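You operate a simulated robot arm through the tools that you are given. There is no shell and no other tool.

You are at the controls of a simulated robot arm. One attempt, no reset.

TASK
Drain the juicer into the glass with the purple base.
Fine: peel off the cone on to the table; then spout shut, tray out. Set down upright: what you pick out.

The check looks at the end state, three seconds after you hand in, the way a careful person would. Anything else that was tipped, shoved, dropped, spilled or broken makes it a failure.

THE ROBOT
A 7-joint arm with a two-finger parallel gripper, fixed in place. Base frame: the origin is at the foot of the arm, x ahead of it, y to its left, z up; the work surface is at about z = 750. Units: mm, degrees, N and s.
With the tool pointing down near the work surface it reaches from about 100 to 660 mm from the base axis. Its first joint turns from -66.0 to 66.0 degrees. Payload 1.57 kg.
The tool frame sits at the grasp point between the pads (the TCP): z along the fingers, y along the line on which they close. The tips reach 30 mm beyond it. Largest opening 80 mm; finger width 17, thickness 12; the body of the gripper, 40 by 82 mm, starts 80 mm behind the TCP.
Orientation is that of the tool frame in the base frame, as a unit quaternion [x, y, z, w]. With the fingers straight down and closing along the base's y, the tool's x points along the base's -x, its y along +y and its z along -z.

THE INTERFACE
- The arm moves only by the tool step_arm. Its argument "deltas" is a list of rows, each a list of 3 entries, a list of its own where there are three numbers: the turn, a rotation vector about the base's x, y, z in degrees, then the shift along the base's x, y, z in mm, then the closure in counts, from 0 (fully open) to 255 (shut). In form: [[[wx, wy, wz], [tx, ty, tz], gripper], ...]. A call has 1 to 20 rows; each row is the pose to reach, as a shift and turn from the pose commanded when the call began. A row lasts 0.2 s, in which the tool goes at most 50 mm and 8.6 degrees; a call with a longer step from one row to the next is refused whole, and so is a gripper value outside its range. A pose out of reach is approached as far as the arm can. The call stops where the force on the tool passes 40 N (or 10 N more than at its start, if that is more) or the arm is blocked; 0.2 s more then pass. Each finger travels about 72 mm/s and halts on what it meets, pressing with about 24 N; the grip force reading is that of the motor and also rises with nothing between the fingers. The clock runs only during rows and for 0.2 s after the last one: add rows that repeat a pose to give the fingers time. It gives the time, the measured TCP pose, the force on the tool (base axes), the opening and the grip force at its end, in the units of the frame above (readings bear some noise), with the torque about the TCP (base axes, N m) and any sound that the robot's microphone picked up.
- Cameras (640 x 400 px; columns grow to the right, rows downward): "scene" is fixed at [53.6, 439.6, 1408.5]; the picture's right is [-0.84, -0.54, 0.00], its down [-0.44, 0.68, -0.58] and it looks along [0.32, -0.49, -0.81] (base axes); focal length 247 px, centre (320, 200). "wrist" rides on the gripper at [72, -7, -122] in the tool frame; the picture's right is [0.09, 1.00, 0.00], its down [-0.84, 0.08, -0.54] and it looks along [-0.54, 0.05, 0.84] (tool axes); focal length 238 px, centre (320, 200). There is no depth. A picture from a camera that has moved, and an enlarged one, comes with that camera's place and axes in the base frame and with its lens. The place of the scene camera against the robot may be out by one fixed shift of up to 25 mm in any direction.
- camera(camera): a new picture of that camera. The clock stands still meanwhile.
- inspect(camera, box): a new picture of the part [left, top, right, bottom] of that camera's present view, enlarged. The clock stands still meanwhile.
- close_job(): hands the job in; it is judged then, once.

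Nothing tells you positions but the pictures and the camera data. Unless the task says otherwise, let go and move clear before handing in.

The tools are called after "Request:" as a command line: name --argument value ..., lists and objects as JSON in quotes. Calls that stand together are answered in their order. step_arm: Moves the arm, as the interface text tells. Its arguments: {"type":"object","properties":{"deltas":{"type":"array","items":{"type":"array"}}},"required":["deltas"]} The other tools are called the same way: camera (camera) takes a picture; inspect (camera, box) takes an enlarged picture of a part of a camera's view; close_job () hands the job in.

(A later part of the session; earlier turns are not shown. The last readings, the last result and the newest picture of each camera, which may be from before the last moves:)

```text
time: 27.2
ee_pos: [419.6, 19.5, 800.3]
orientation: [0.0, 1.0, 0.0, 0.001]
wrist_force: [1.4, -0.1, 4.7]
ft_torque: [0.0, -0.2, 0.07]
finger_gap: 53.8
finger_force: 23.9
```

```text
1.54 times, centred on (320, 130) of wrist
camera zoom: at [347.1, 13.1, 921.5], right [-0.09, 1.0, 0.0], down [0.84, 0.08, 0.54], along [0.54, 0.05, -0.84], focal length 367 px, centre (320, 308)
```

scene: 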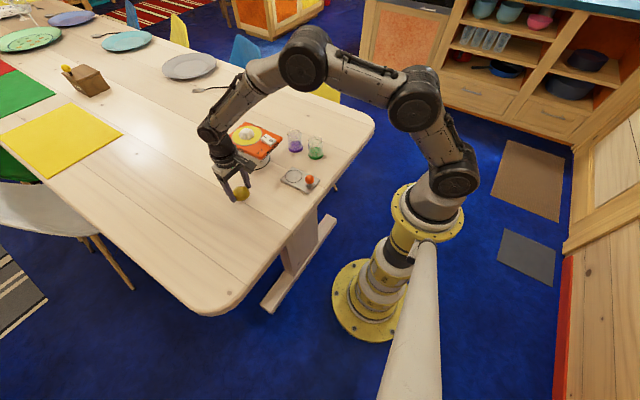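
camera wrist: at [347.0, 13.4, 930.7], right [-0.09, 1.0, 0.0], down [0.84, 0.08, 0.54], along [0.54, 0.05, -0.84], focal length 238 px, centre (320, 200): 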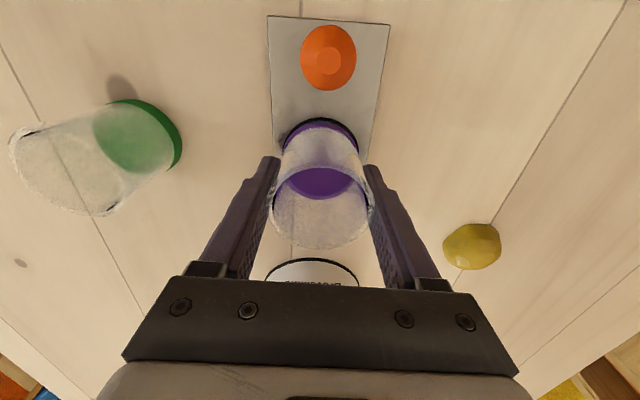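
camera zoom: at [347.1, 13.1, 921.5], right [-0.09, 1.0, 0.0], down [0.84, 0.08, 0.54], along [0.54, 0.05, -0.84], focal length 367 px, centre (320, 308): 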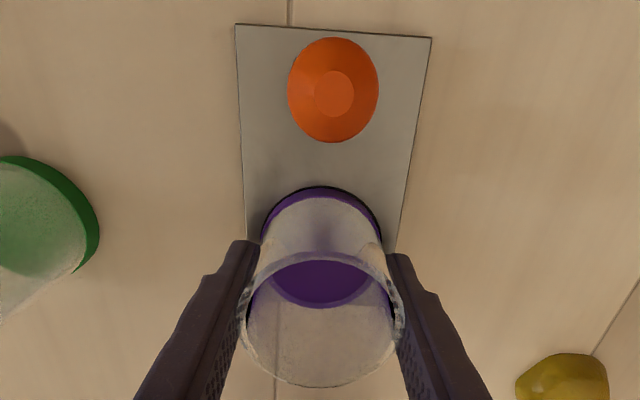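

The glass is resting inside the ring on the tray. I'll release and rise straight up.

Request:
step_arm --deltas '[[[0, 0, 0], [0, 0, 1], 100], [[0, 0, 0], [0, 0, 1], 60], [[0, 0, 0], [0, 0, 1], 20], [[0, 0, 0], [0, 0, 1], 0], [[0, 0, 0], [0, 0, 1], 0], [[0, 0, 0], [0, 0, 25], 0], [[0, 0, 0], [0, 0, 65], 0], [[0, 0, 0], [0, 0, 105], 0], [[0, 0, 0], [0, 0, 120], 0]]'

Request:
camera --camera "wrist"

Request:
inspect --camera "scene" --box '[230, 110, 350, 210]'

```text
time: 29.2
ee_pos: [416.3, 21.3, 918.9]
orientation: [0.0, 1.0, 0.0, 0.0]
wrist_force: [-0.3, -0.6, -1.1]
ft_torque: [0.03, -0.01, -0.01]
finger_gap: 79.9
finger_force: 0.1
```

```text
taken
camera wrist: at [345.2, 15.0, 1041.1], right [-0.09, 1.0, 0.0], down [0.84, 0.08, 0.54], along [0.54, 0.05, -0.84], focal length 238 px, centre (320, 200)
```

wrist: 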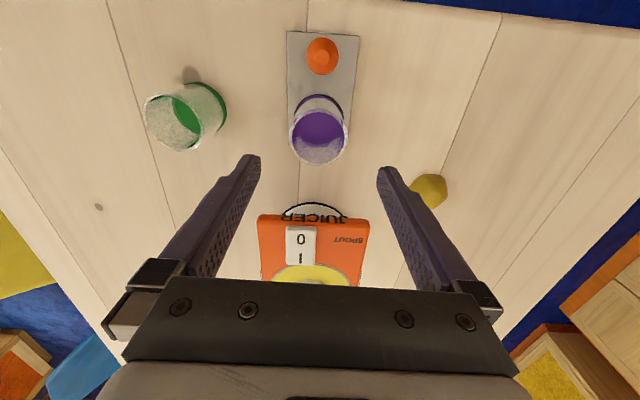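

```text
4.00 times, centred on (290, 160) of scene
camera zoom: at [53.6, 439.6, 1408.5], right [-0.84, -0.54, 0.0], down [-0.44, 0.68, -0.58], along [0.32, -0.49, -0.81], focal length 988 px, centre (440, 360)
```

zoom: 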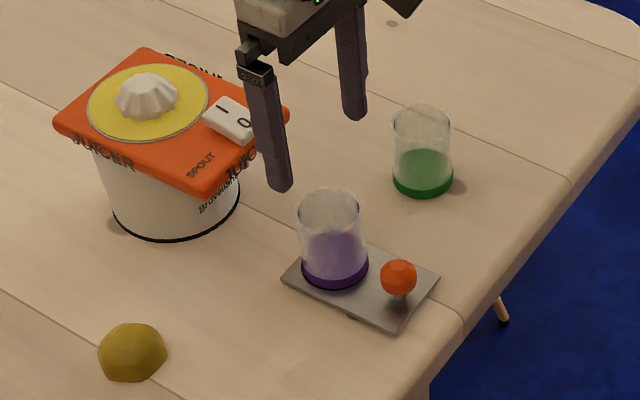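

The glass is standing on the tray's ring. Before sliding the tray in I want a side view of the spout and the juicer front, so I'll swing the wrist around to look from the +y side.

Request:
step_arm --deltas '[[[0, 0, -8], [0, 0, 30], 0], [[0, 0, -16], [0, 10, 50], 0], [[0, 0, -24], [5, 30, 50], 0], [[0, 0, -32], [15, 60, 50], 0], [[0, 0, -40], [30, 90, 50], 0], [[0, 0, -48], [50, 115, 50], 0], [[0, 0, -56], [70, 127, 50], 0], [[0, 0, -64], [90, 132, 50], 0], [[0, 0, -72], [97, 135, 40], 0], [[0, 0, -80], [97, 135, 30], 0], [[0, 0, -88], [97, 135, 20], 0], [[0, 0, -90], [97, 135, 20], 0]]'

Request:
camera --camera "wrist"

```text
time: 31.8
ee_pos: [514.6, 156.2, 938.7]
orientation: [0.708, 0.707, 0.001, 0.0]
wrist_force: [0.6, -0.7, -0.2]
ft_torque: [0.01, 0.0, 0.0]
finger_gap: 80.0
finger_force: 0.0
```

```text
taken
camera wrist: at [508.6, 228.0, 1060.9], right [1.0, 0.09, 0.0], down [0.08, -0.84, 0.54], along [0.05, -0.54, -0.84], focal length 238 px, centre (320, 200)
```

wrist: 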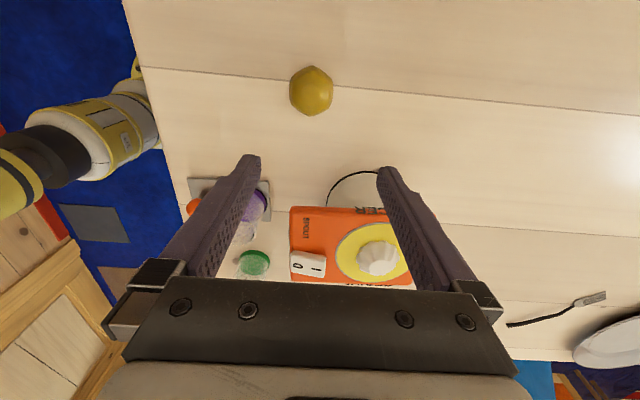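

Request:
step_arm --deltas '[[[-8, 0, 0], [0, 0, -15], 0], [[-16, 0, 0], [-5, 0, -35], 0], [[-24, 0, 0], [-10, 0, -60], 0], [[-32, 0, 0], [-14, 0, -80], 0], [[-40, 0, 0], [-14, 0, -95], 0], [[-45, 0, 0], [-14, 0, -105], 0], [[-45, 0, 0], [-14, 0, -108], 0]]'

Request:
camera --camera "wrist"

Request:
inspect --camera "wrist" --box '[200, 100, 420, 240]'

```text
time: 33.4
ee_pos: [502.5, 155.2, 831.3]
orientation: [0.653, 0.653, -0.27, 0.272]
wrist_force: [-0.5, 0.8, -0.2]
ft_torque: [0.0, 0.0, 0.01]
finger_gap: 79.8
finger_force: 0.1
```

```text
taken
camera wrist: at [495.1, 292.3, 866.0], right [1.0, 0.07, -0.06], down [0.08, -0.21, 0.98], along [0.05, -0.98, -0.21], focal length 238 px, centre (320, 200)
```

wrist: 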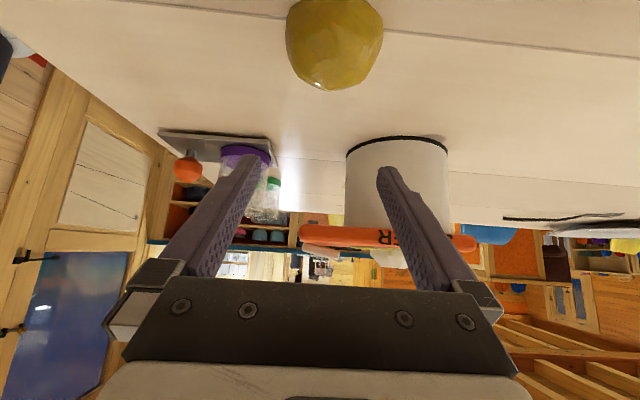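

```text
2.86 times, centred on (310, 170) of wrist
camera zoom: at [495.1, 292.3, 866.0], right [1.0, 0.07, -0.06], down [0.08, -0.21, 0.98], along [0.05, -0.98, -0.21], focal length 681 px, centre (349, 286)
```

zoom: 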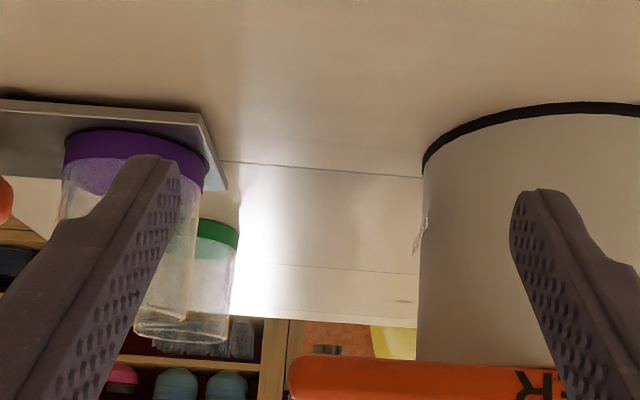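

Request:
inspect --camera "wrist" --box '[290, 190, 360, 250]'

Request:
inspect --camera "wrist" --box '[330, 140, 380, 240]'

```text
6.67 times, centred on (325, 220) of wrist
camera zoom: at [495.1, 292.3, 866.0], right [1.0, 0.07, -0.06], down [0.08, -0.21, 0.98], along [0.05, -0.98, -0.21], focal length 1589 px, centre (287, 67)
```

zoom: 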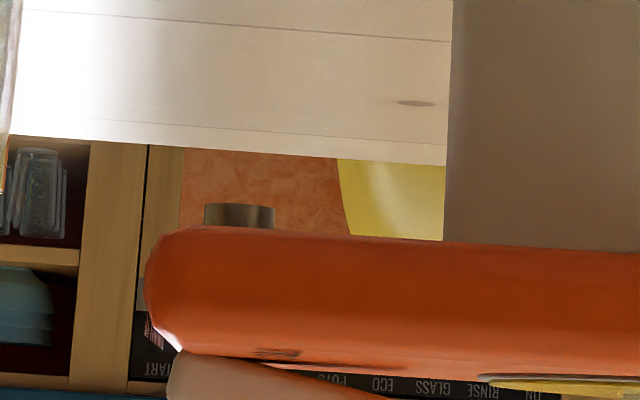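

```text
4.00 times, centred on (355, 190) of wrist
camera zoom: at [495.1, 292.3, 866.0], right [1.0, 0.07, -0.06], down [0.08, -0.21, 0.98], along [0.05, -0.98, -0.21], focal length 953 px, centre (180, 240)
```

zoom: 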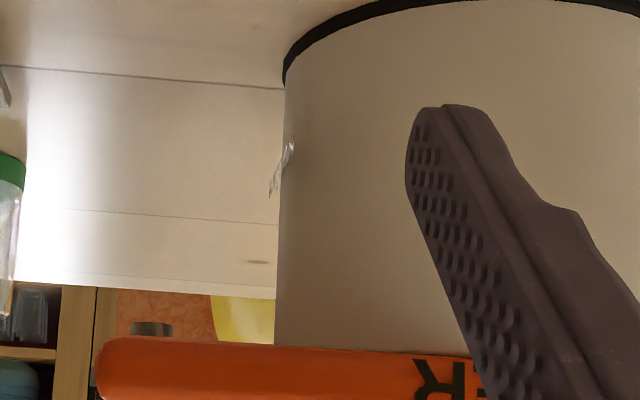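

The spout is a 12 mm metal nozzle at about (502, 23, 833). The ring has to travel roughly +85 mm in x, and the tray axis is turned about 2° towards +y. I'll back out of this tilted pose and go to the knob at (352, 18).

Request:
step_arm --deltas '[[[8, 0, 0], [0, 0, 15], 0], [[16, 0, 0], [0, 0, 35], 0], [[24, 0, 0], [0, 0, 60], 0], [[32, 0, 0], [0, 0, 85], 0], [[40, 0, 0], [0, 0, 105], 0], [[45, 0, 0], [0, 0, 115], 0]]'

Request:
step_arm --deltas '[[[0, 0, 8], [-5, 0, 10], 0], [[0, 0, 16], [-20, 0, 20], 0], [[0, 0, 24], [-45, -5, 20], 0], [[0, 0, 32], [-75, -20, 20], 0], [[0, 0, 40], [-105, -45, 20], 0], [[0, 0, 48], [-130, -75, 20], 0], [[0, 0, 56], [-145, -100, 20], 0], [[0, 0, 64], [-149, -125, 10], 0], [[0, 0, 72], [-149, -136, 0], 0], [[0, 0, 80], [-149, -136, -15], 0], [[0, 0, 88], [-149, -136, -35], 0], [[0, 0, 90], [-149, -136, -40], 0], [[0, 0, 90], [-149, -136, -40], 0]]'

Request:
camera --camera "wrist"

Request:
inspect --camera "scene" --box '[230, 110, 350, 210]'

```text
time: 34.8
ee_pos: [501.3, 155.3, 947.4]
orientation: [0.707, 0.707, 0.001, -0.001]
wrist_force: [-1.0, 0.6, -0.1]
ft_torque: [-0.01, 0.0, 0.0]
finger_gap: 80.1
finger_force: 0.1
```

```text
time: 37.6
ee_pos: [351.5, 18.5, 907.5]
orientation: [0.0, 1.0, 0.0, 0.0]
wrist_force: [0.7, 0.2, -0.1]
ft_torque: [-0.02, 0.02, 0.02]
finger_gap: 80.2
finger_force: 0.1
```

```text
taken
camera wrist: at [280.0, 12.5, 1028.8], right [-0.09, 1.0, 0.0], down [0.84, 0.08, 0.54], along [0.54, 0.05, -0.84], focal length 238 px, centre (320, 200)
```

wrist: 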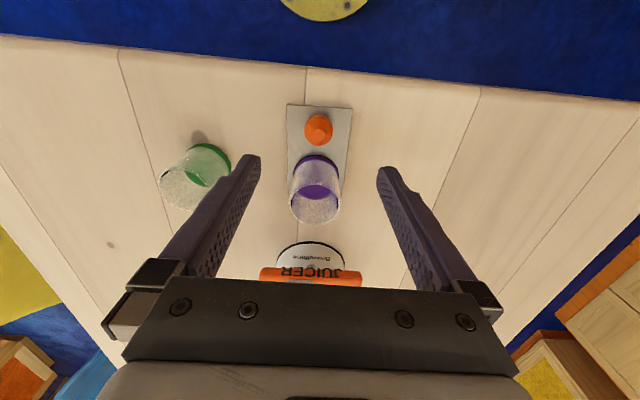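

```text
4.00 times, centred on (290, 160) of scene
camera zoom: at [53.6, 439.6, 1408.5], right [-0.84, -0.54, 0.0], down [-0.44, 0.68, -0.58], along [0.32, -0.49, -0.81], focal length 988 px, centre (440, 360)
```

zoom: 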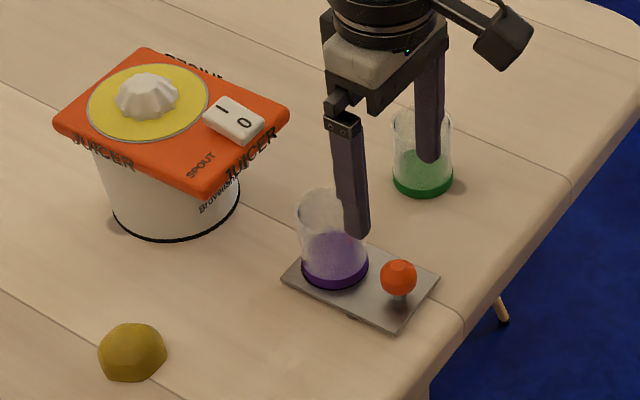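

The knob is at about (351, 17). I'll descend partway to check the alignment.

Request:
step_arm --deltas '[[[0, 0, 0], [0, -1.3, -30], 0], [[0, 0, 0], [0, -1.3, -60], 0], [[0, 0, 0], [0, -1.3, -75], 0], [[0, 0, 0], [0, -1.3, -75], 0]]'

Request:
camera --camera "wrist"

Request:
inspect --camera "scene" --box '[270, 140, 340, 210]'

```text
time: 38.6
ee_pos: [351.4, 17.0, 831.3]
orientation: [0.0, 1.0, 0.0, 0.0]
wrist_force: [0.0, 0.7, 1.2]
ft_torque: [0.01, 0.01, -0.02]
finger_gap: 80.2
finger_force: 0.2
```

```text
taken
camera wrist: at [279.9, 10.9, 953.5], right [-0.09, 1.0, 0.0], down [0.84, 0.08, 0.54], along [0.54, 0.05, -0.84], focal length 238 px, centre (320, 200)
```

wrist: 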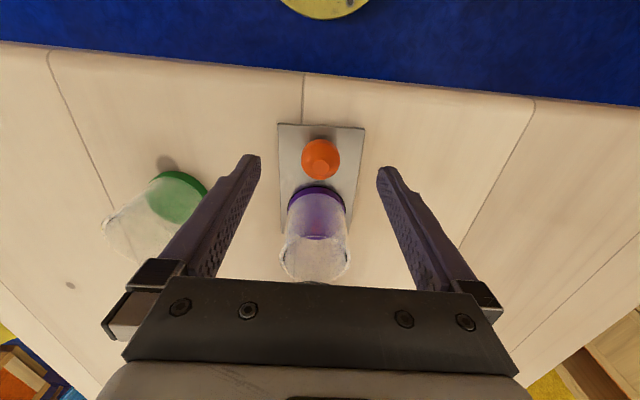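

```text
5.71 times, centred on (305, 175) of scene
camera zoom: at [53.6, 439.6, 1408.5], right [-0.84, -0.54, 0.0], down [-0.44, 0.68, -0.58], along [0.32, -0.49, -0.81], focal length 1412 px, centre (406, 343)
```

zoom: 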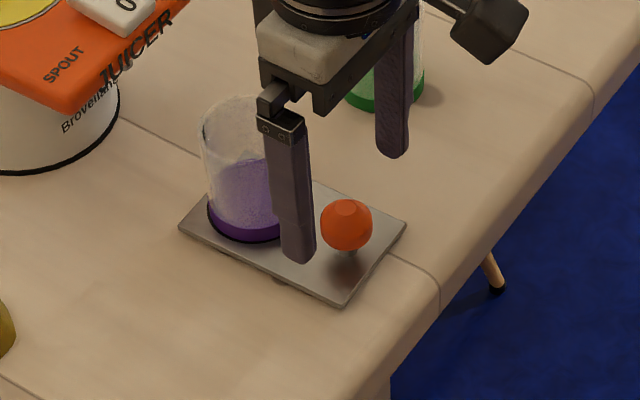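

The knob is centred between the fingers at about z=783. I'll descend to z≈801 and close gently.

Request:
step_arm --deltas '[[[0, 0, 0], [0.5, 0, -15], 0], [[0, 0, 0], [0.5, 0, -29], 0], [[0, 0, 0], [0.5, 0, -29], 0]]'

Request:
step_arm --deltas '[[[0, 0, 0], [0, 0, 0], 60], [[0, 0, 0], [0, 0, 0], 110], [[0, 0, 0], [0, 0, 0], 140], [[0, 0, 0], [0, 0, 0], 155], [[0, 0, 0], [0, 0, 0], 165], [[0, 0, 0], [0, 0, 0], 180], [[0, 0, 0], [0, 0, 0], 180]]'

Request:
camera --camera "wrist"

Request:
inspect --camera "scene" --box '[270, 140, 340, 210]'

```text
time: 39.4
ee_pos: [353.1, 17.0, 802.9]
orientation: [0.0, 1.0, 0.0, 0.0]
wrist_force: [0.0, 0.4, -0.4]
ft_torque: [0.02, -0.02, 0.0]
finger_gap: 79.9
finger_force: 0.0
```

```text
time: 41.0
ee_pos: [351.7, 16.3, 803.0]
orientation: [0.0, 1.0, 0.0, 0.0]
wrist_force: [-0.2, 1.8, 0.7]
ft_torque: [-0.02, 0.0, 0.04]
finger_gap: 29.0
finger_force: 23.5
```

```text
taken
camera wrist: at [280.9, 10.7, 925.3], right [-0.09, 1.0, 0.0], down [0.84, 0.08, 0.54], along [0.54, 0.05, -0.84], focal length 238 px, centre (320, 200)
```

wrist: 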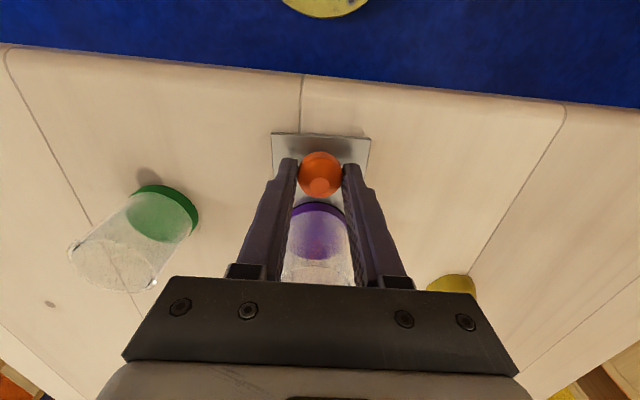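

```text
5.71 times, centred on (305, 175) of scene
camera zoom: at [53.6, 439.6, 1408.5], right [-0.84, -0.54, 0.0], down [-0.44, 0.68, -0.58], along [0.32, -0.49, -0.81], focal length 1412 px, centre (406, 343)
```

zoom: 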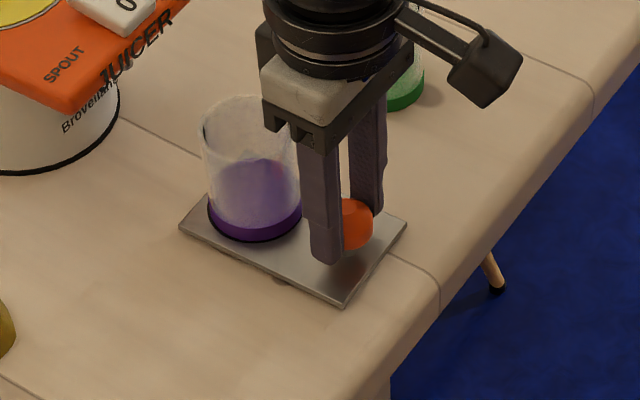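

The knob is gripped at 29 mm. I'll push gently along +x for a first 12 mm, watching the forces.

Request:
step_arm --deltas '[[[0, 0, 0], [1, 0, 0], 180], [[0, 0, 0], [2.5, 0.1, 0], 180], [[0, 0, 0], [4.5, 0.15, 0], 180], [[0, 0, 0], [7, 0.25, 0], 180], [[0, 0, 0], [9.5, 0.3, 0], 180], [[0, 0, 0], [11.5, 0.4, 0], 180], [[0, 0, 0], [12, 0.4, 0], 180]]'

Request:
inspect --camera "scene" --box '[270, 140, 340, 210]'

```text
time: 42.6
ee_pos: [364.2, 18.2, 802.3]
orientation: [-0.002, 1.0, -0.001, 0.001]
wrist_force: [-0.4, 0.5, 5.0]
ft_torque: [0.05, -0.45, 0.13]
finger_gap: 28.9
finger_force: 23.9
```

```text
5.71 times, centred on (305, 175) of scene
camera zoom: at [53.5, 439.6, 1408.5], right [-0.84, -0.54, 0.0], down [-0.44, 0.68, -0.58], along [0.32, -0.49, -0.81], focal length 1412 px, centre (406, 343)
```

zoom: 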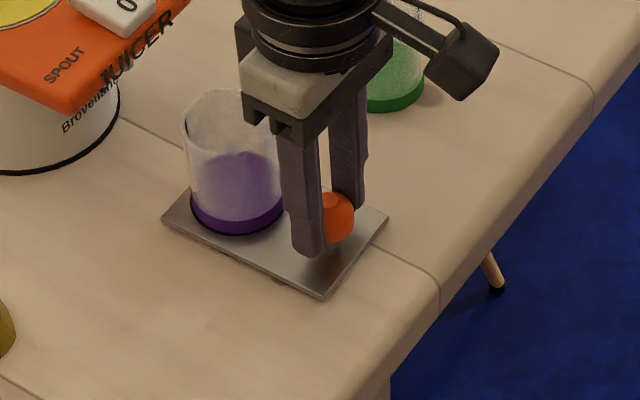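

The tray slides smoothly with the glass on it. I'll continue another 40 mm.

Request:
step_arm --deltas '[[[0, 0, 0], [1, 0, 0.2], 180], [[0, 0, 0], [2.5, 0.1, 0.4], 180], [[0, 0, 0], [4.5, 0.2, 0.5], 180], [[0, 0, 0], [7, 0.25, 0.5], 180], [[0, 0, 0], [10, 0.35, 0.5], 180], [[0, 0, 0], [13, 0.45, 0.5], 180], [[0, 0, 0], [16, 0.55, 0.5], 180], [[0, 0, 0], [19, 0.65, 0.5], 180], [[0, 0, 0], [22, 0.75, 0.5], 180], [[0, 0, 0], [25, 0.9, 0.5], 180], [[0, 0, 0], [28, 1, 0.5], 180], [[0, 0, 0], [31, 1.1, 0.5], 180], [[0, 0, 0], [34, 1.2, 0.5], 180], [[0, 0, 0], [36.5, 1.3, 0.5], 180], [[0, 0, 0], [38.5, 1.4, 0.5], 180], [[0, 0, 0], [39.5, 1.4, 0.5], 180], [[0, 0, 0], [40, 1.4, 0.5], 180]]'

Request:
inspect --camera "scene" --box '[230, 120, 340, 210]'

Request:
camera --camera "wrist"

```text
time: 46.2
ee_pos: [405.9, 19.2, 803.4]
orientation: [0.001, 1.0, -0.001, 0.0]
wrist_force: [-0.2, -1.3, 5.7]
ft_torque: [-0.08, -0.09, -0.22]
finger_gap: 29.0
finger_force: 23.5
```

```text
4.44 times, centred on (285, 165) of scene
camera zoom: at [53.5, 439.6, 1408.5], right [-0.84, -0.54, 0.0], down [-0.44, 0.68, -0.58], along [0.32, -0.49, -0.81], focal length 1098 px, centre (476, 356)
```

zoom: 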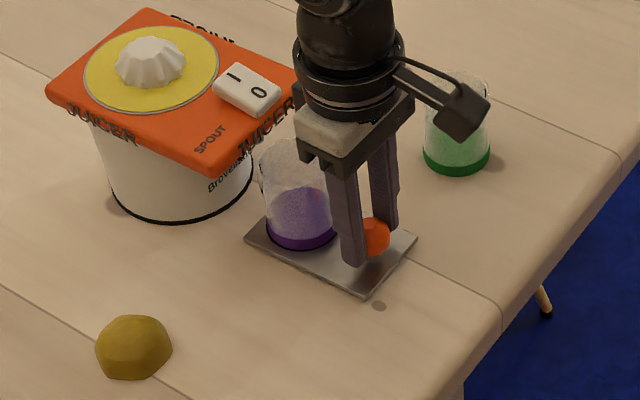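

```text
taken
camera wrist: at [333.4, 13.2, 924.6], right [-0.09, 1.0, 0.0], down [0.84, 0.08, 0.54], along [0.54, 0.05, -0.84], focal length 238 px, centre (320, 200)
```

wrist: 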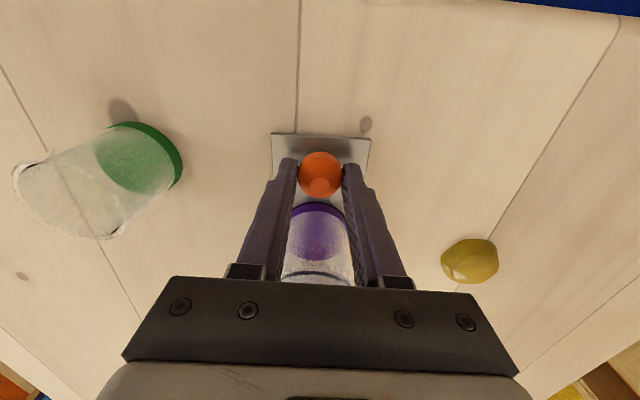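

The tray has moved 52 mm and the glass is steady. About 32 mm remain, so I'll go slower now.

Request:
step_arm --deltas '[[[0, 0, 0], [1, 0, 0], 180], [[0, 0, 0], [2.5, 0.1, 0], 180], [[0, 0, 0], [4.5, 0.2, 0], 180], [[0, 0, 0], [6.5, 0.25, 0], 180], [[0, 0, 0], [8.5, 0.3, 0], 180], [[0, 0, 0], [10.5, 0.4, 0], 180], [[0, 0, 0], [12.5, 0.45, 0], 180], [[0, 0, 0], [14.5, 0.5, 0], 180], [[0, 0, 0], [16.5, 0.6, 0], 180], [[0, 0, 0], [18.5, 0.65, 0], 180], [[0, 0, 0], [20.5, 0.7, 0], 180], [[0, 0, 0], [22, 0.75, 0], 180], [[0, 0, 0], [23, 0.8, 0], 180], [[0, 0, 0], [23.5, 0.8, 0], 180], [[0, 0, 0], [23.5, 0.8, 0], 180]]'

Request:
inspect --camera "scene" --box '[230, 120, 340, 210]'

```text
time: 49.4
ee_pos: [428.5, 20.5, 803.7]
orientation: [0.0, 1.0, 0.0, 0.0]
wrist_force: [0.8, -0.3, 3.7]
ft_torque: [0.04, 0.27, 0.05]
finger_gap: 29.3
finger_force: 23.8
```

```text
4.44 times, centred on (285, 165) of scene
camera zoom: at [53.6, 439.6, 1408.5], right [-0.84, -0.54, 0.0], down [-0.44, 0.68, -0.58], along [0.32, -0.49, -0.81], focal length 1098 px, centre (476, 356)
```

zoom: 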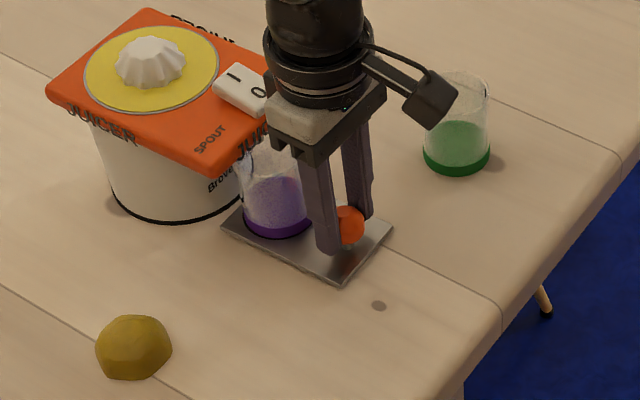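

There are about 8 mm left before the glass is centred under the spout. I'll take small steps and watch for contact.

Request:
step_arm --deltas '[[[0, 0, 0], [1, 0, 0], 180], [[0, 0, 0], [2, 0.1, 0], 180], [[0, 0, 0], [3, 0.1, 0], 180], [[0, 0, 0], [4, 0.15, 0], 180], [[0, 0, 0], [5, 0.2, 0], 180], [[0, 0, 0], [6, 0.2, 0], 180], [[0, 0, 0], [6, 0.2, 0], 180]]'

Request:
step_arm --deltas '[[[0, 0, 0], [1, 0, 0], 180], [[0, 0, 0], [2, 0, 0], 180], [[0, 0, 0], [2, 0, 0], 180]]'

Request:
inspect --camera "scene" --box '[230, 120, 340, 210]'

Request:
camera --camera "wrist"

```text
time: 51.0
ee_pos: [435.3, 20.5, 803.8]
orientation: [0.0, 1.0, -0.001, 0.001]
wrist_force: [-0.5, -0.6, 5.2]
ft_torque: [-0.05, 0.19, -0.11]
finger_gap: 29.1
finger_force: 23.8
```

```text
time: 51.8
ee_pos: [437.3, 19.2, 803.6]
orientation: [0.0, 1.0, 0.0, 0.001]
wrist_force: [-0.5, 2.6, 6.4]
ft_torque: [0.09, 0.0, 0.23]
finger_gap: 29.2
finger_force: 24.1
```

```text
4.44 times, centred on (285, 165) of scene
camera zoom: at [53.5, 439.7, 1408.5], right [-0.84, -0.54, 0.0], down [-0.44, 0.68, -0.58], along [0.32, -0.49, -0.81], focal length 1098 px, centre (476, 356)
```

zoom: 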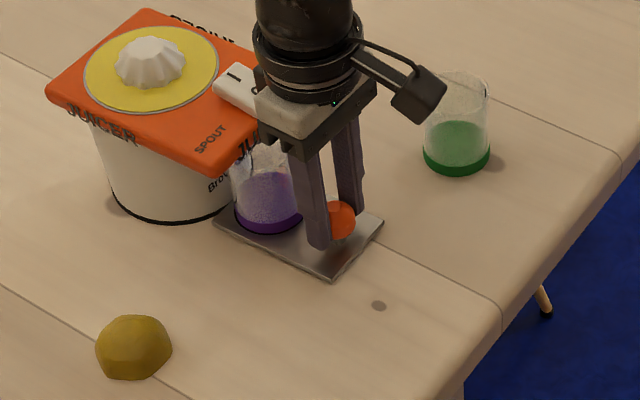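

```text
taken
camera wrist: at [364.9, 13.8, 924.5], right [-0.09, 1.0, 0.0], down [0.84, 0.08, 0.54], along [0.54, 0.05, -0.84], focal length 238 px, centre (320, 200)
```

wrist: 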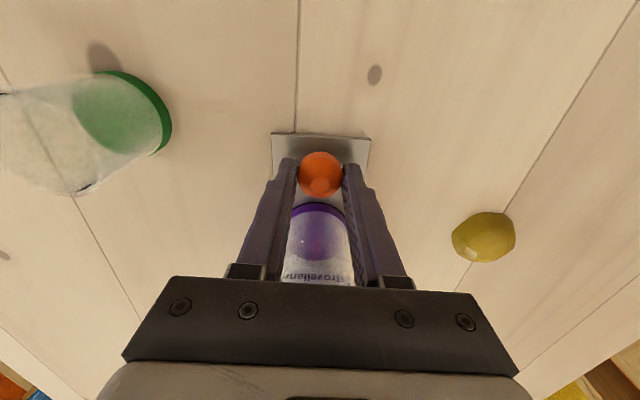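

The tray has moved 83.5 mm, which puts the ring at about x=501 under the spout. I'll release the knob and rise to verify.

Request:
step_arm --deltas '[[[0, 0, 0], [0, 0, 0], 150], [[0, 0, 0], [0, 0, 0], 110], [[0, 0, 0], [0, 0, 0], 60], [[0, 0, 0], [0, 0, 0], 0], [[0, 0, 0], [0, 0, 0], 0], [[0, 0, 0], [0, 0, 20], 0], [[0, 0, 0], [-5, 0, 60], 0], [[0, 0, 0], [-10, 0, 100], 0], [[0, 0, 0], [-10, 0, 140], 0], [[0, 0, 0], [-10, 0, 150], 0]]'

Request:
camera --camera "wrist"

Request:
inspect --camera "scene" --box '[230, 120, 340, 210]'

```text
time: 54.0
ee_pos: [425.0, 19.7, 954.1]
orientation: [0.0, 1.0, 0.0, 0.001]
wrist_force: [0.4, 0.2, 0.9]
ft_torque: [0.0, 0.03, 0.01]
finger_gap: 80.1
finger_force: 0.1
```

```text
taken
camera wrist: at [353.8, 13.4, 1075.4], right [-0.09, 1.0, 0.0], down [0.84, 0.08, 0.54], along [0.54, 0.05, -0.84], focal length 238 px, centre (320, 200)
```

wrist: 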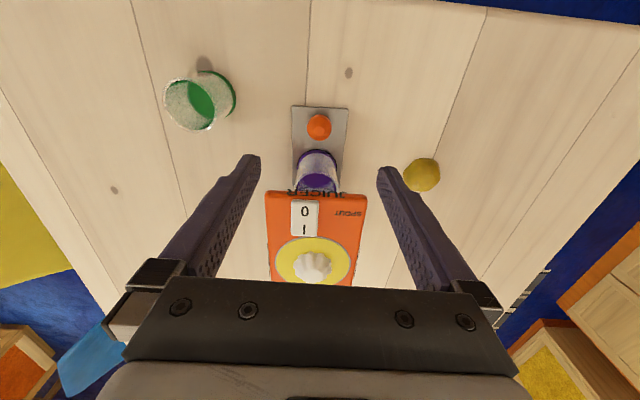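

```text
4.44 times, centred on (285, 165) of scene
camera zoom: at [53.6, 439.6, 1408.5], right [-0.84, -0.54, 0.0], down [-0.44, 0.68, -0.58], along [0.32, -0.49, -0.81], focal length 1098 px, centre (476, 356)
```

zoom: 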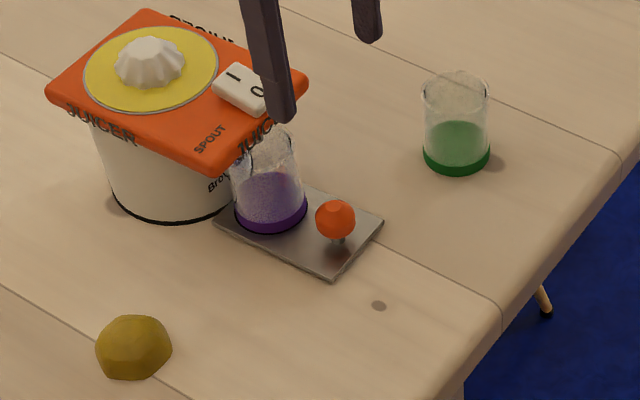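

The glass looks to be under the front of the plate. I'll repeat the low side view to confirm that the spout is over the glass before opening anything.

Request:
step_arm --deltas '[[[0, 0, -8], [0, 5, 10], 0], [[0, 0, -16], [0, 20, 20], 0], [[0, 0, -24], [0, 45, 20], 0], [[0, 0, -32], [5, 75, 20], 0], [[0, 0, -40], [15, 100, 20], 0], [[0, 0, -48], [30, 120, 20], 0], [[0, 0, -56], [45, 132, 15], 0], [[0, 0, -64], [60, 135, 10], 0], [[0, 0, -72], [70, 135, 5], 0], [[0, 0, -80], [74, 135, 0], 0], [[0, 0, -88], [74, 135, -10], 0], [[0, 0, -90], [74, 135, -12], 0]]'

Request:
step_arm --deltas '[[[-8, 0, 0], [0, 0, -15], 0], [[-16, 0, 0], [0, 0, -35], 0], [[-24, 0, 0], [0, 0, -60], 0], [[-32, 0, 0], [0, 0, -80], 0], [[-40, 0, 0], [0, 0, -100], 0], [[-45, 0, 0], [0, 0, -110], 0], [[-45, 0, 0], [0, 0, -113], 0]]'

Request:
camera --camera "wrist"

Request:
inspect --camera "wrist" --box '[260, 120, 400, 250]'

```text
time: 56.6
ee_pos: [499.9, 155.5, 941.2]
orientation: [0.707, 0.707, 0.0, -0.001]
wrist_force: [0.4, -0.2, 0.6]
ft_torque: [-0.02, -0.05, 0.0]
finger_gap: 80.2
finger_force: 0.1
```

```text
time: 58.2
ee_pos: [500.2, 155.0, 827.5]
orientation: [0.654, 0.652, -0.271, 0.271]
wrist_force: [0.4, -0.7, 1.4]
ft_torque: [-0.01, 0.03, 0.02]
finger_gap: 80.0
finger_force: 0.0
```

```text
taken
camera wrist: at [494.1, 292.8, 862.5], right [1.0, 0.06, -0.06], down [0.08, -0.21, 0.98], along [0.05, -0.98, -0.21], focal length 238 px, centre (320, 200)
```

wrist: 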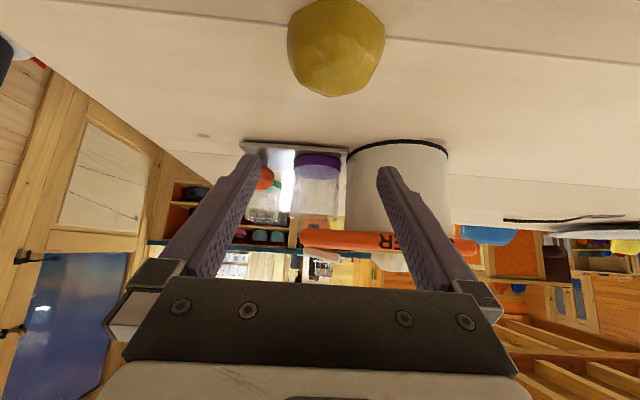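

```text
3.08 times, centred on (330, 185) of wrist
camera zoom: at [494.1, 292.8, 862.5], right [1.0, 0.06, -0.06], down [0.08, -0.21, 0.98], along [0.05, -0.98, -0.21], focal length 733 px, centre (289, 246)
```

zoom: 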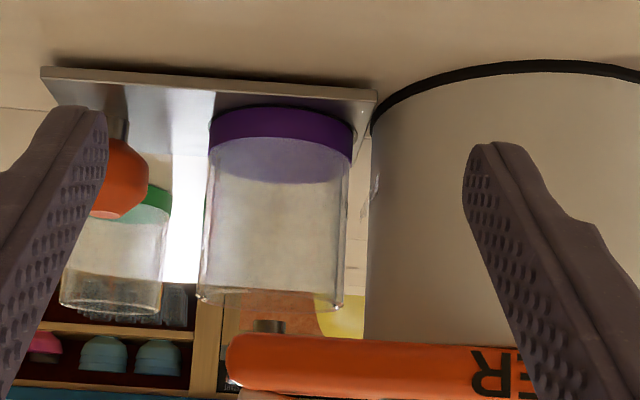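

From the side, the spout is exactly centred over the glass. I'll check the rocker's tilt from here too.

Request:
inspect --camera "wrist" --box '[290, 215, 370, 275]'

```text
6.67 times, centred on (330, 245) of wrist
camera zoom: at [494.1, 292.8, 862.5], right [1.0, 0.06, -0.06], down [0.08, -0.21, 0.98], along [0.05, -0.98, -0.21], focal length 1589 px, centre (253, -100)
```

zoom: 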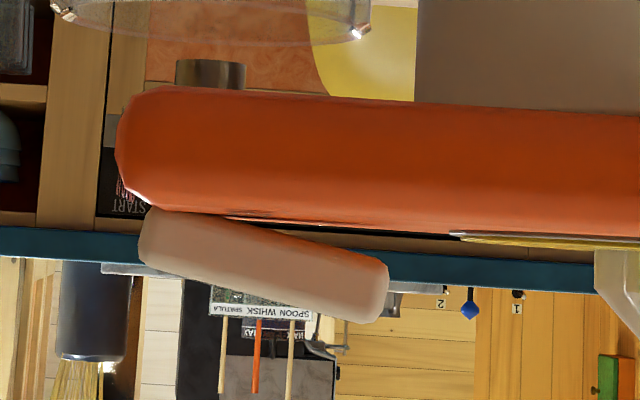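

The rocker's 0 end is down and its "1" end, at about (532, 12, 875), is raised, so the spout is shut now. I'll back out, close the fingers and come in above the "1" end.

Request:
step_arm --deltas '[[[8, 0, 0], [0, 0, 15], 0], [[16, 0, 0], [0, 0, 35], 0], [[24, 0, 0], [0, 0, 60], 0], [[32, 0, 0], [0, 0, 90], 0], [[40, 0, 0], [0, 0, 115], 0], [[45, 0, 0], [0, 0, 135], 0]]'

Request:
step_arm --deltas '[[[0, 0, 8], [0, 0, 10], 100], [[0, 0, 16], [0, -10, 10], 200], [[0, 0, 24], [0, -30, 10], 255], [[0, 0, 32], [0, -55, 10], 255], [[0, 0, 40], [5, -80, 10], 255], [[0, 0, 48], [10, -105, 10], 255], [[0, 0, 56], [18, -125, 10], 255], [[0, 0, 64], [25, -138, 10], 255], [[0, 0, 72], [31, -143, 10], 255], [[0, 0, 80], [31, -143, 0], 255], [[0, 0, 88], [31, -143, -10], 255], [[0, 0, 90], [31, -143, -15], 255], [[0, 0, 90], [31, -143, -15], 255]]'

Request:
camera --camera "wrist"

Request:
inspect --camera "scene" --box '[220, 70, 340, 190]'

```text
time: 59.6
ee_pos: [500.3, 156.9, 962.8]
orientation: [0.707, 0.708, 0.0, -0.001]
wrist_force: [-0.5, -1.0, 0.0]
ft_torque: [-0.03, 0.0, -0.04]
finger_gap: 80.2
finger_force: 0.1
```

```text
time: 62.4
ee_pos: [531.5, 13.4, 948.0]
orientation: [-0.001, 1.0, 0.0, 0.0]
wrist_force: [0.3, -0.5, -0.4]
ft_torque: [0.0, -0.02, -0.02]
finger_gap: 0.0
finger_force: 20.4
```

```text
taken
camera wrist: at [458.7, 6.6, 1068.8], right [-0.09, 1.0, 0.0], down [0.84, 0.08, 0.54], along [0.54, 0.05, -0.84], focal length 238 px, centre (320, 200)
```

wrist: 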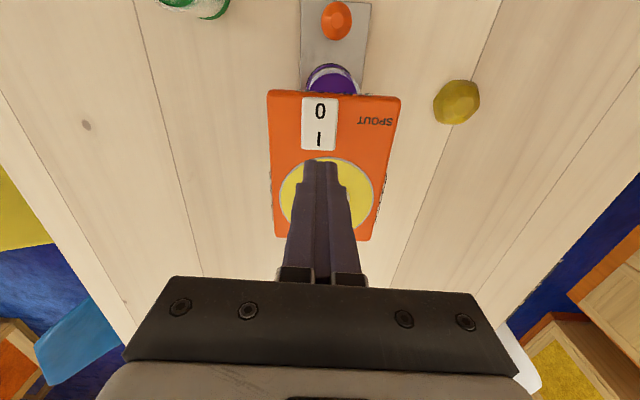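

```text
3.33 times, centred on (280, 130) of scene
camera zoom: at [53.6, 439.6, 1408.5], right [-0.84, -0.54, 0.0], down [-0.44, 0.68, -0.58], along [0.32, -0.49, -0.81], focal length 824 px, centre (453, 433)
```

zoom: 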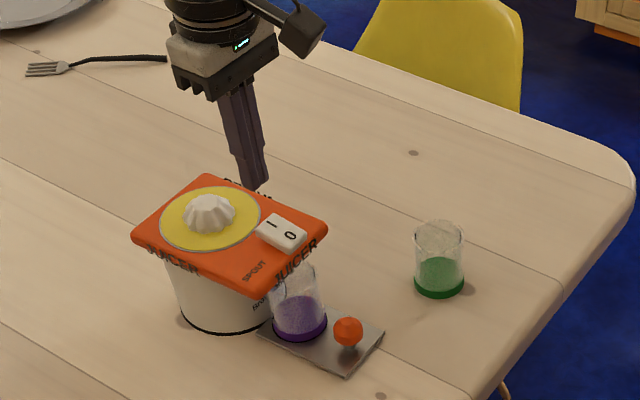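

The closed fingertips are just above the "1" end of the rocker. I'll come down to just above contact and then press in small steps.

Request:
step_arm --deltas '[[[0, 0, 0], [-3, 0.6, -15], 255], [[0, 0, 0], [-3, 0.6, -32], 255], [[0, 0, 0], [-3, 0.6, -38], 255], [[0, 0, 0], [-3, 0.6, -38], 255]]'

Request:
inspect --camera "scene" --box '[230, 100, 310, 180]'

Request:
inspect --camera "wrist" --box '[260, 60, 400, 240]'

```text
time: 63.4
ee_pos: [527.3, 12.7, 910.4]
orientation: [0.001, 1.0, 0.001, 0.001]
wrist_force: [-0.2, 1.3, -0.4]
ft_torque: [0.01, -0.04, 0.01]
finger_gap: 0.0
finger_force: 21.2
```

```text
5.00 times, centred on (270, 140) of scene
camera zoom: at [53.6, 439.6, 1408.5], right [-0.84, -0.54, 0.0], down [-0.44, 0.68, -0.58], along [0.32, -0.49, -0.81], focal length 1235 px, centre (570, 500)
```

zoom: 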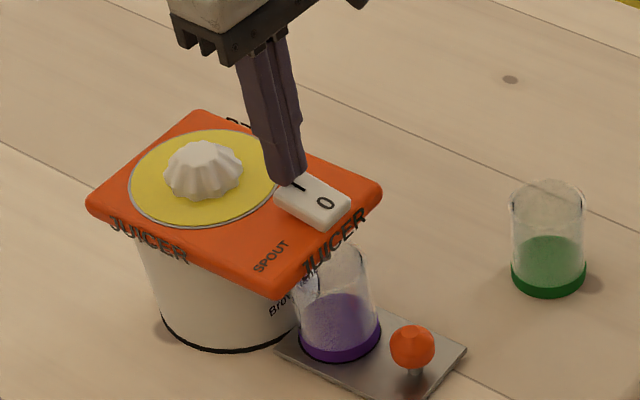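

```text
2.22 times, centred on (330, 150) of wrist
camera zoom: at [456.5, 6.1, 1031.1], right [-0.09, 1.0, 0.0], down [0.84, 0.08, 0.54], along [0.54, 0.05, -0.84], focal length 530 px, centre (298, 311)
```

zoom: 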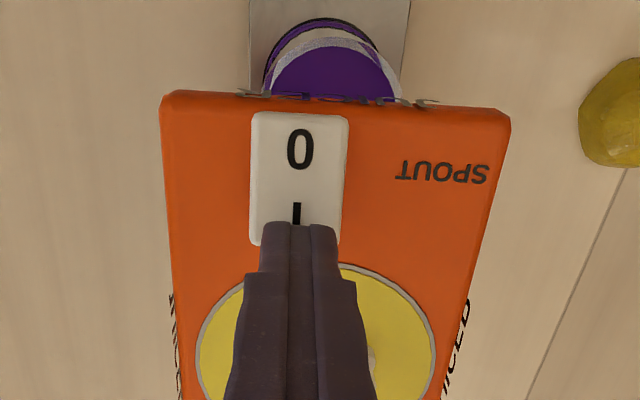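

Tips are about 5 mm above the "1" end. I'll press down in roughly 1 mm steps and watch the force.

Request:
step_arm --deltas '[[[0, 0, 0], [0, 0, -2], 255], [[0, 0, 0], [0, 0, -4], 255], [[0, 0, 0], [0, 0, -5], 255], [[0, 0, 0], [0, 0, -6], 255], [[0, 0, 0], [0, 0, -6], 255]]'

Request:
inspect --camera "scene" --box '[240, 120, 300, 180]'

```text
time: 64.6
ee_pos: [529.2, 13.1, 904.8]
orientation: [0.0, 1.0, -0.001, 0.0]
wrist_force: [1.8, 0.8, 3.4]
ft_torque: [0.02, -0.02, -0.01]
finger_gap: 0.0
finger_force: 21.2
```

```text
6.67 times, centred on (270, 150) of scene
camera zoom: at [53.6, 439.6, 1408.5], right [-0.84, -0.54, 0.0], down [-0.44, 0.68, -0.58], along [0.32, -0.49, -0.81], focal length 1647 px, centre (653, 533)
```

zoom: 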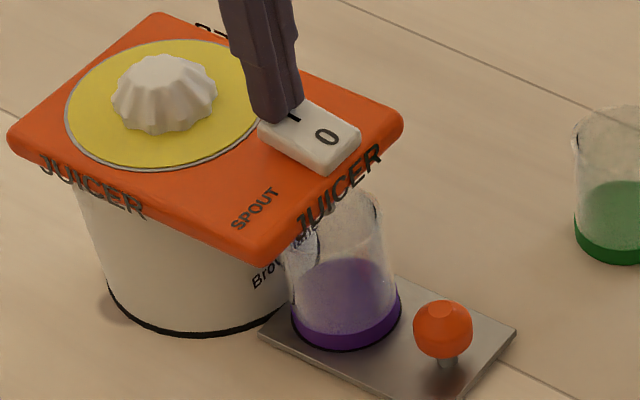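

Contact has begun at 3.4 N, so I'll keep pressing.

Request:
step_arm --deltas '[[[0, 0, 0], [0, 0, -1], 255], [[0, 0, 0], [0, 0, -2], 255], [[0, 0, 0], [0, 0, -3], 255], [[0, 0, 0], [0, 0, -3], 255]]'

Request:
inspect --camera "scene" --box '[240, 120, 300, 180]'

```text
time: 65.6
ee_pos: [527.3, 12.9, 899.9]
orientation: [0.0, 1.0, 0.0, 0.001]
wrist_force: [1.8, -0.4, 2.9]
ft_torque: [-0.01, -0.04, 0.0]
finger_gap: 0.1
finger_force: 21.3
```

```text
6.67 times, centred on (270, 150) of scene
camera zoom: at [53.6, 439.6, 1408.5], right [-0.84, -0.54, 0.0], down [-0.44, 0.68, -0.58], along [0.32, -0.49, -0.81], focal length 1647 px, centre (653, 533)
```

zoom: 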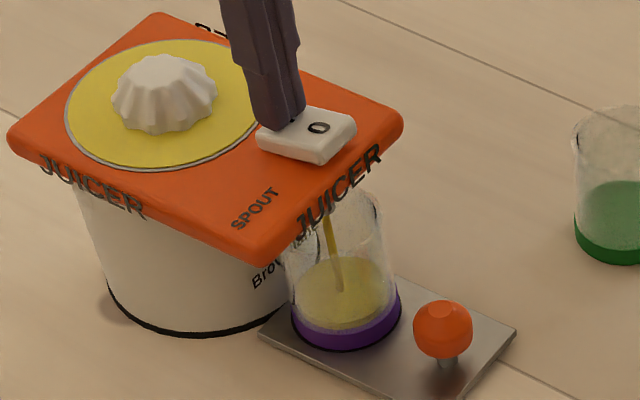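

Juice is flowing into the purple glass and the rocker has flipped. I'll lift and move to hover over the raised "0" end, ready to shut it, while I watch the level.

Request:
step_arm --deltas '[[[0, 0, 0], [0, 0, 7], 255], [[0, 0, 0], [-10, 0, 15], 255], [[0, 0, 0], [-29, 0, 15], 255]]'

Request:
inspect --camera "scene" --box '[240, 120, 300, 180]'

```text
time: 66.4
ee_pos: [498.7, 12.6, 914.8]
orientation: [0.0, 1.0, 0.0, 0.001]
wrist_force: [1.0, 0.4, -0.2]
ft_torque: [-0.01, 0.01, 0.01]
finger_gap: 0.1
finger_force: 21.0
```

```text
6.67 times, centred on (270, 150) of scene
camera zoom: at [53.6, 439.6, 1408.5], right [-0.84, -0.54, 0.0], down [-0.44, 0.68, -0.58], along [0.32, -0.49, -0.81], focal length 1647 px, centre (653, 533)
```

zoom: 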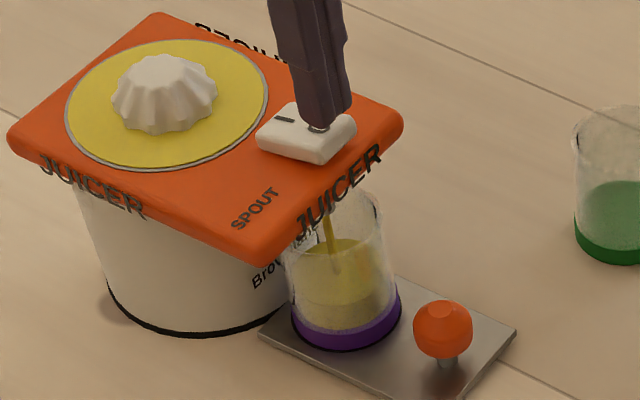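

The level is rising fairly quickly. I'll wait in short steps and watch.

Request:
step_arm --deltas '[[[0, 0, 0], [0, 0, -2], 255]]'

Request:
inspect --camera "scene" --box '[240, 120, 300, 180]'

```text
time: 66.8
ee_pos: [498.1, 13.0, 913.0]
orientation: [0.0, 1.0, 0.0, 0.0]
wrist_force: [0.1, 0.6, -0.8]
ft_torque: [0.04, -0.02, -0.02]
finger_gap: 0.0
finger_force: 20.8
```

```text
6.67 times, centred on (270, 150) of scene
camera zoom: at [53.6, 439.6, 1408.5], right [-0.84, -0.54, 0.0], down [-0.44, 0.68, -0.58], along [0.32, -0.49, -0.81], focal length 1647 px, centre (653, 533)
```

zoom: 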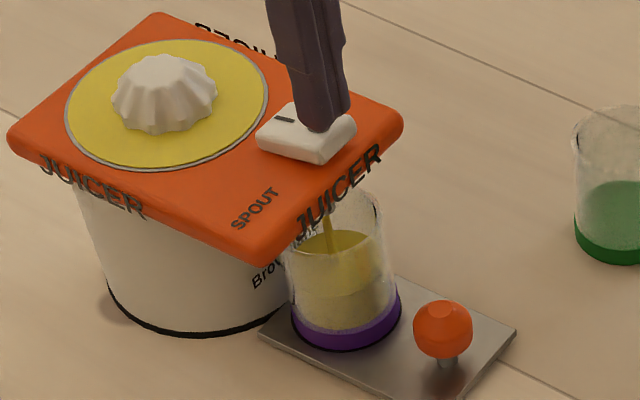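

Request:
step_arm --deltas '[[[0, 0, 0], [0, 0, -1.5], 255]]'

Request:
inspect --camera "scene" --box '[240, 120, 300, 180]'

```text
time: 67.2
ee_pos: [499.6, 12.6, 912.0]
orientation: [0.001, 1.0, -0.001, 0.0]
wrist_force: [-0.2, -1.1, 0.4]
ft_torque: [-0.03, -0.04, 0.01]
finger_gap: 0.0
finger_force: 21.5
```

```text
6.67 times, centred on (270, 150) of scene
camera zoom: at [53.6, 439.6, 1408.5], right [-0.84, -0.54, 0.0], down [-0.44, 0.68, -0.58], along [0.32, -0.49, -0.81], focal length 1647 px, centre (653, 533)
```

zoom: 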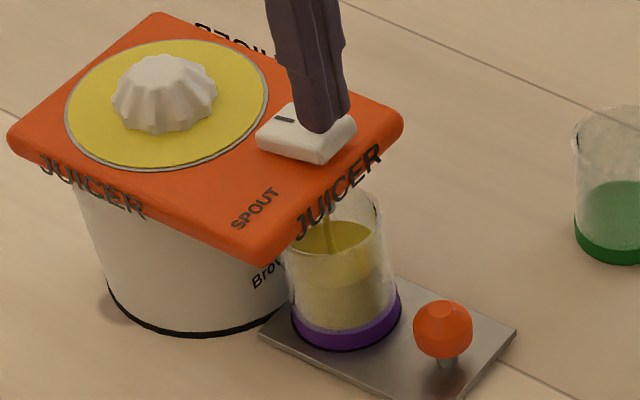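

Request:
step_arm --deltas '[[[0, 0, 0], [0, 0, -3], 255]]'

Request:
inspect --camera "scene" --box '[240, 120, 300, 180]'

```text
time: 67.6
ee_pos: [500.1, 13.7, 908.6]
orientation: [-0.001, 1.0, 0.0, 0.0]
wrist_force: [0.6, -0.3, -0.3]
ft_torque: [0.0, 0.01, 0.0]
finger_gap: 0.0
finger_force: 21.4
```

```text
6.67 times, centred on (270, 150) of scene
camera zoom: at [53.6, 439.6, 1408.5], right [-0.84, -0.54, 0.0], down [-0.44, 0.68, -0.58], along [0.32, -0.49, -0.81], focal length 1647 px, centre (653, 533)
```

zoom: 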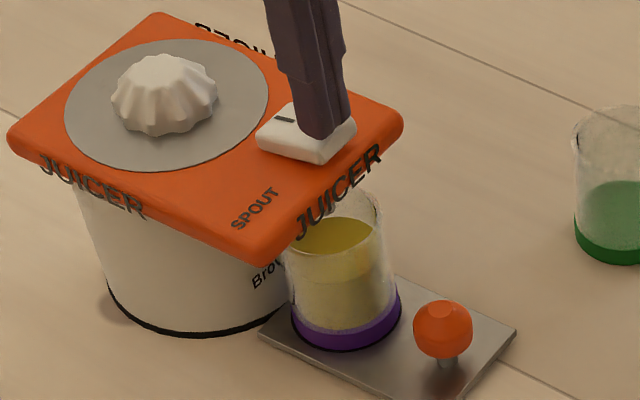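

The dish has turned grey and the stream has stopped, so the juicer is drained and the glass didn't overflow. Next I'll press the "0" end down to shut the spout.

Request:
step_arm --deltas '[[[0, 0, 0], [-1.5, 0, 0], 255], [[0, 0, 0], [-1.5, 0, -2], 255], [[0, 0, 0], [-1.5, 0, -3], 255], [[0, 0, 0], [-1.5, 0, -4], 255], [[0, 0, 0], [-1.5, 0, -4], 255]]'

Request:
inspect --camera "scene" --box '[240, 120, 300, 180]'

```text
time: 68.8
ee_pos: [496.6, 13.1, 904.6]
orientation: [0.0, 1.0, 0.0, -0.001]
wrist_force: [0.5, -0.1, -0.7]
ft_torque: [0.03, -0.04, 0.01]
finger_gap: 0.0
finger_force: 21.7
```

```text
6.67 times, centred on (270, 150) of scene
camera zoom: at [53.6, 439.6, 1408.5], right [-0.84, -0.54, 0.0], down [-0.44, 0.68, -0.58], along [0.32, -0.49, -0.81], focal length 1647 px, centre (653, 533)
```

zoom: 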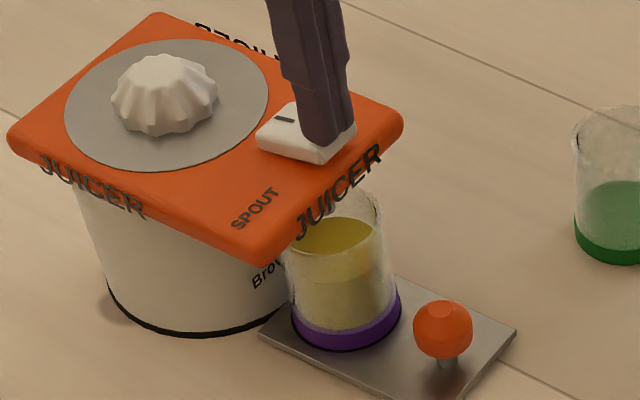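

No contact yet at z≈904.6, so I'll continue pressing in 1 mm steps.

Request:
step_arm --deltas '[[[0, 0, 0], [0, 0, -1], 255], [[0, 0, 0], [0, 0, -2], 255], [[0, 0, 0], [0, 0, -3], 255], [[0, 0, 0], [0, 0, -3], 255]]'

Request:
inspect --camera "scene" --box '[240, 120, 300, 180]'

```text
time: 69.8
ee_pos: [497.8, 12.6, 901.8]
orientation: [0.0, 1.0, 0.0, 0.0]
wrist_force: [-0.2, -0.1, -0.9]
ft_torque: [-0.01, 0.04, 0.0]
finger_gap: 0.0
finger_force: 21.3
```

```text
6.67 times, centred on (270, 150) of scene
camera zoom: at [53.6, 439.6, 1408.5], right [-0.84, -0.54, 0.0], down [-0.44, 0.68, -0.58], along [0.32, -0.49, -0.81], focal length 1647 px, centre (653, 533)
```

zoom: 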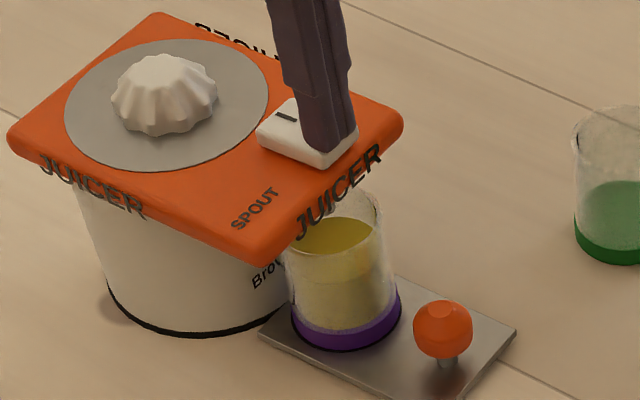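

Request:
step_arm --deltas '[[[0, 0, 0], [0, 0, -1], 255], [[0, 0, 0], [0, 0, -2], 255], [[0, 0, 0], [0, 0, -2], 255]]'

Request:
inspect --camera "scene" --box '[240, 120, 300, 180]'

```text
time: 70.6
ee_pos: [497.9, 12.0, 900.2]
orientation: [0.0, 1.0, 0.001, 0.0]
wrist_force: [-0.5, -0.2, -0.7]
ft_torque: [0.03, 0.02, 0.0]
finger_gap: 0.0
finger_force: 21.1
```

```text
6.67 times, centred on (270, 150) of scene
camera zoom: at [53.6, 439.6, 1408.5], right [-0.84, -0.54, 0.0], down [-0.44, 0.68, -0.58], along [0.32, -0.49, -0.81], focal length 1647 px, centre (653, 533)
```

zoom: 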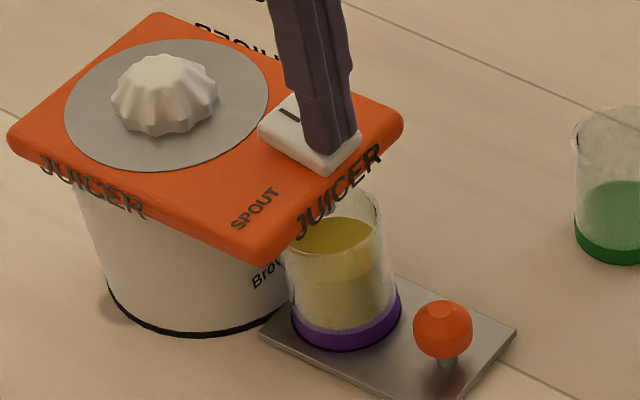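

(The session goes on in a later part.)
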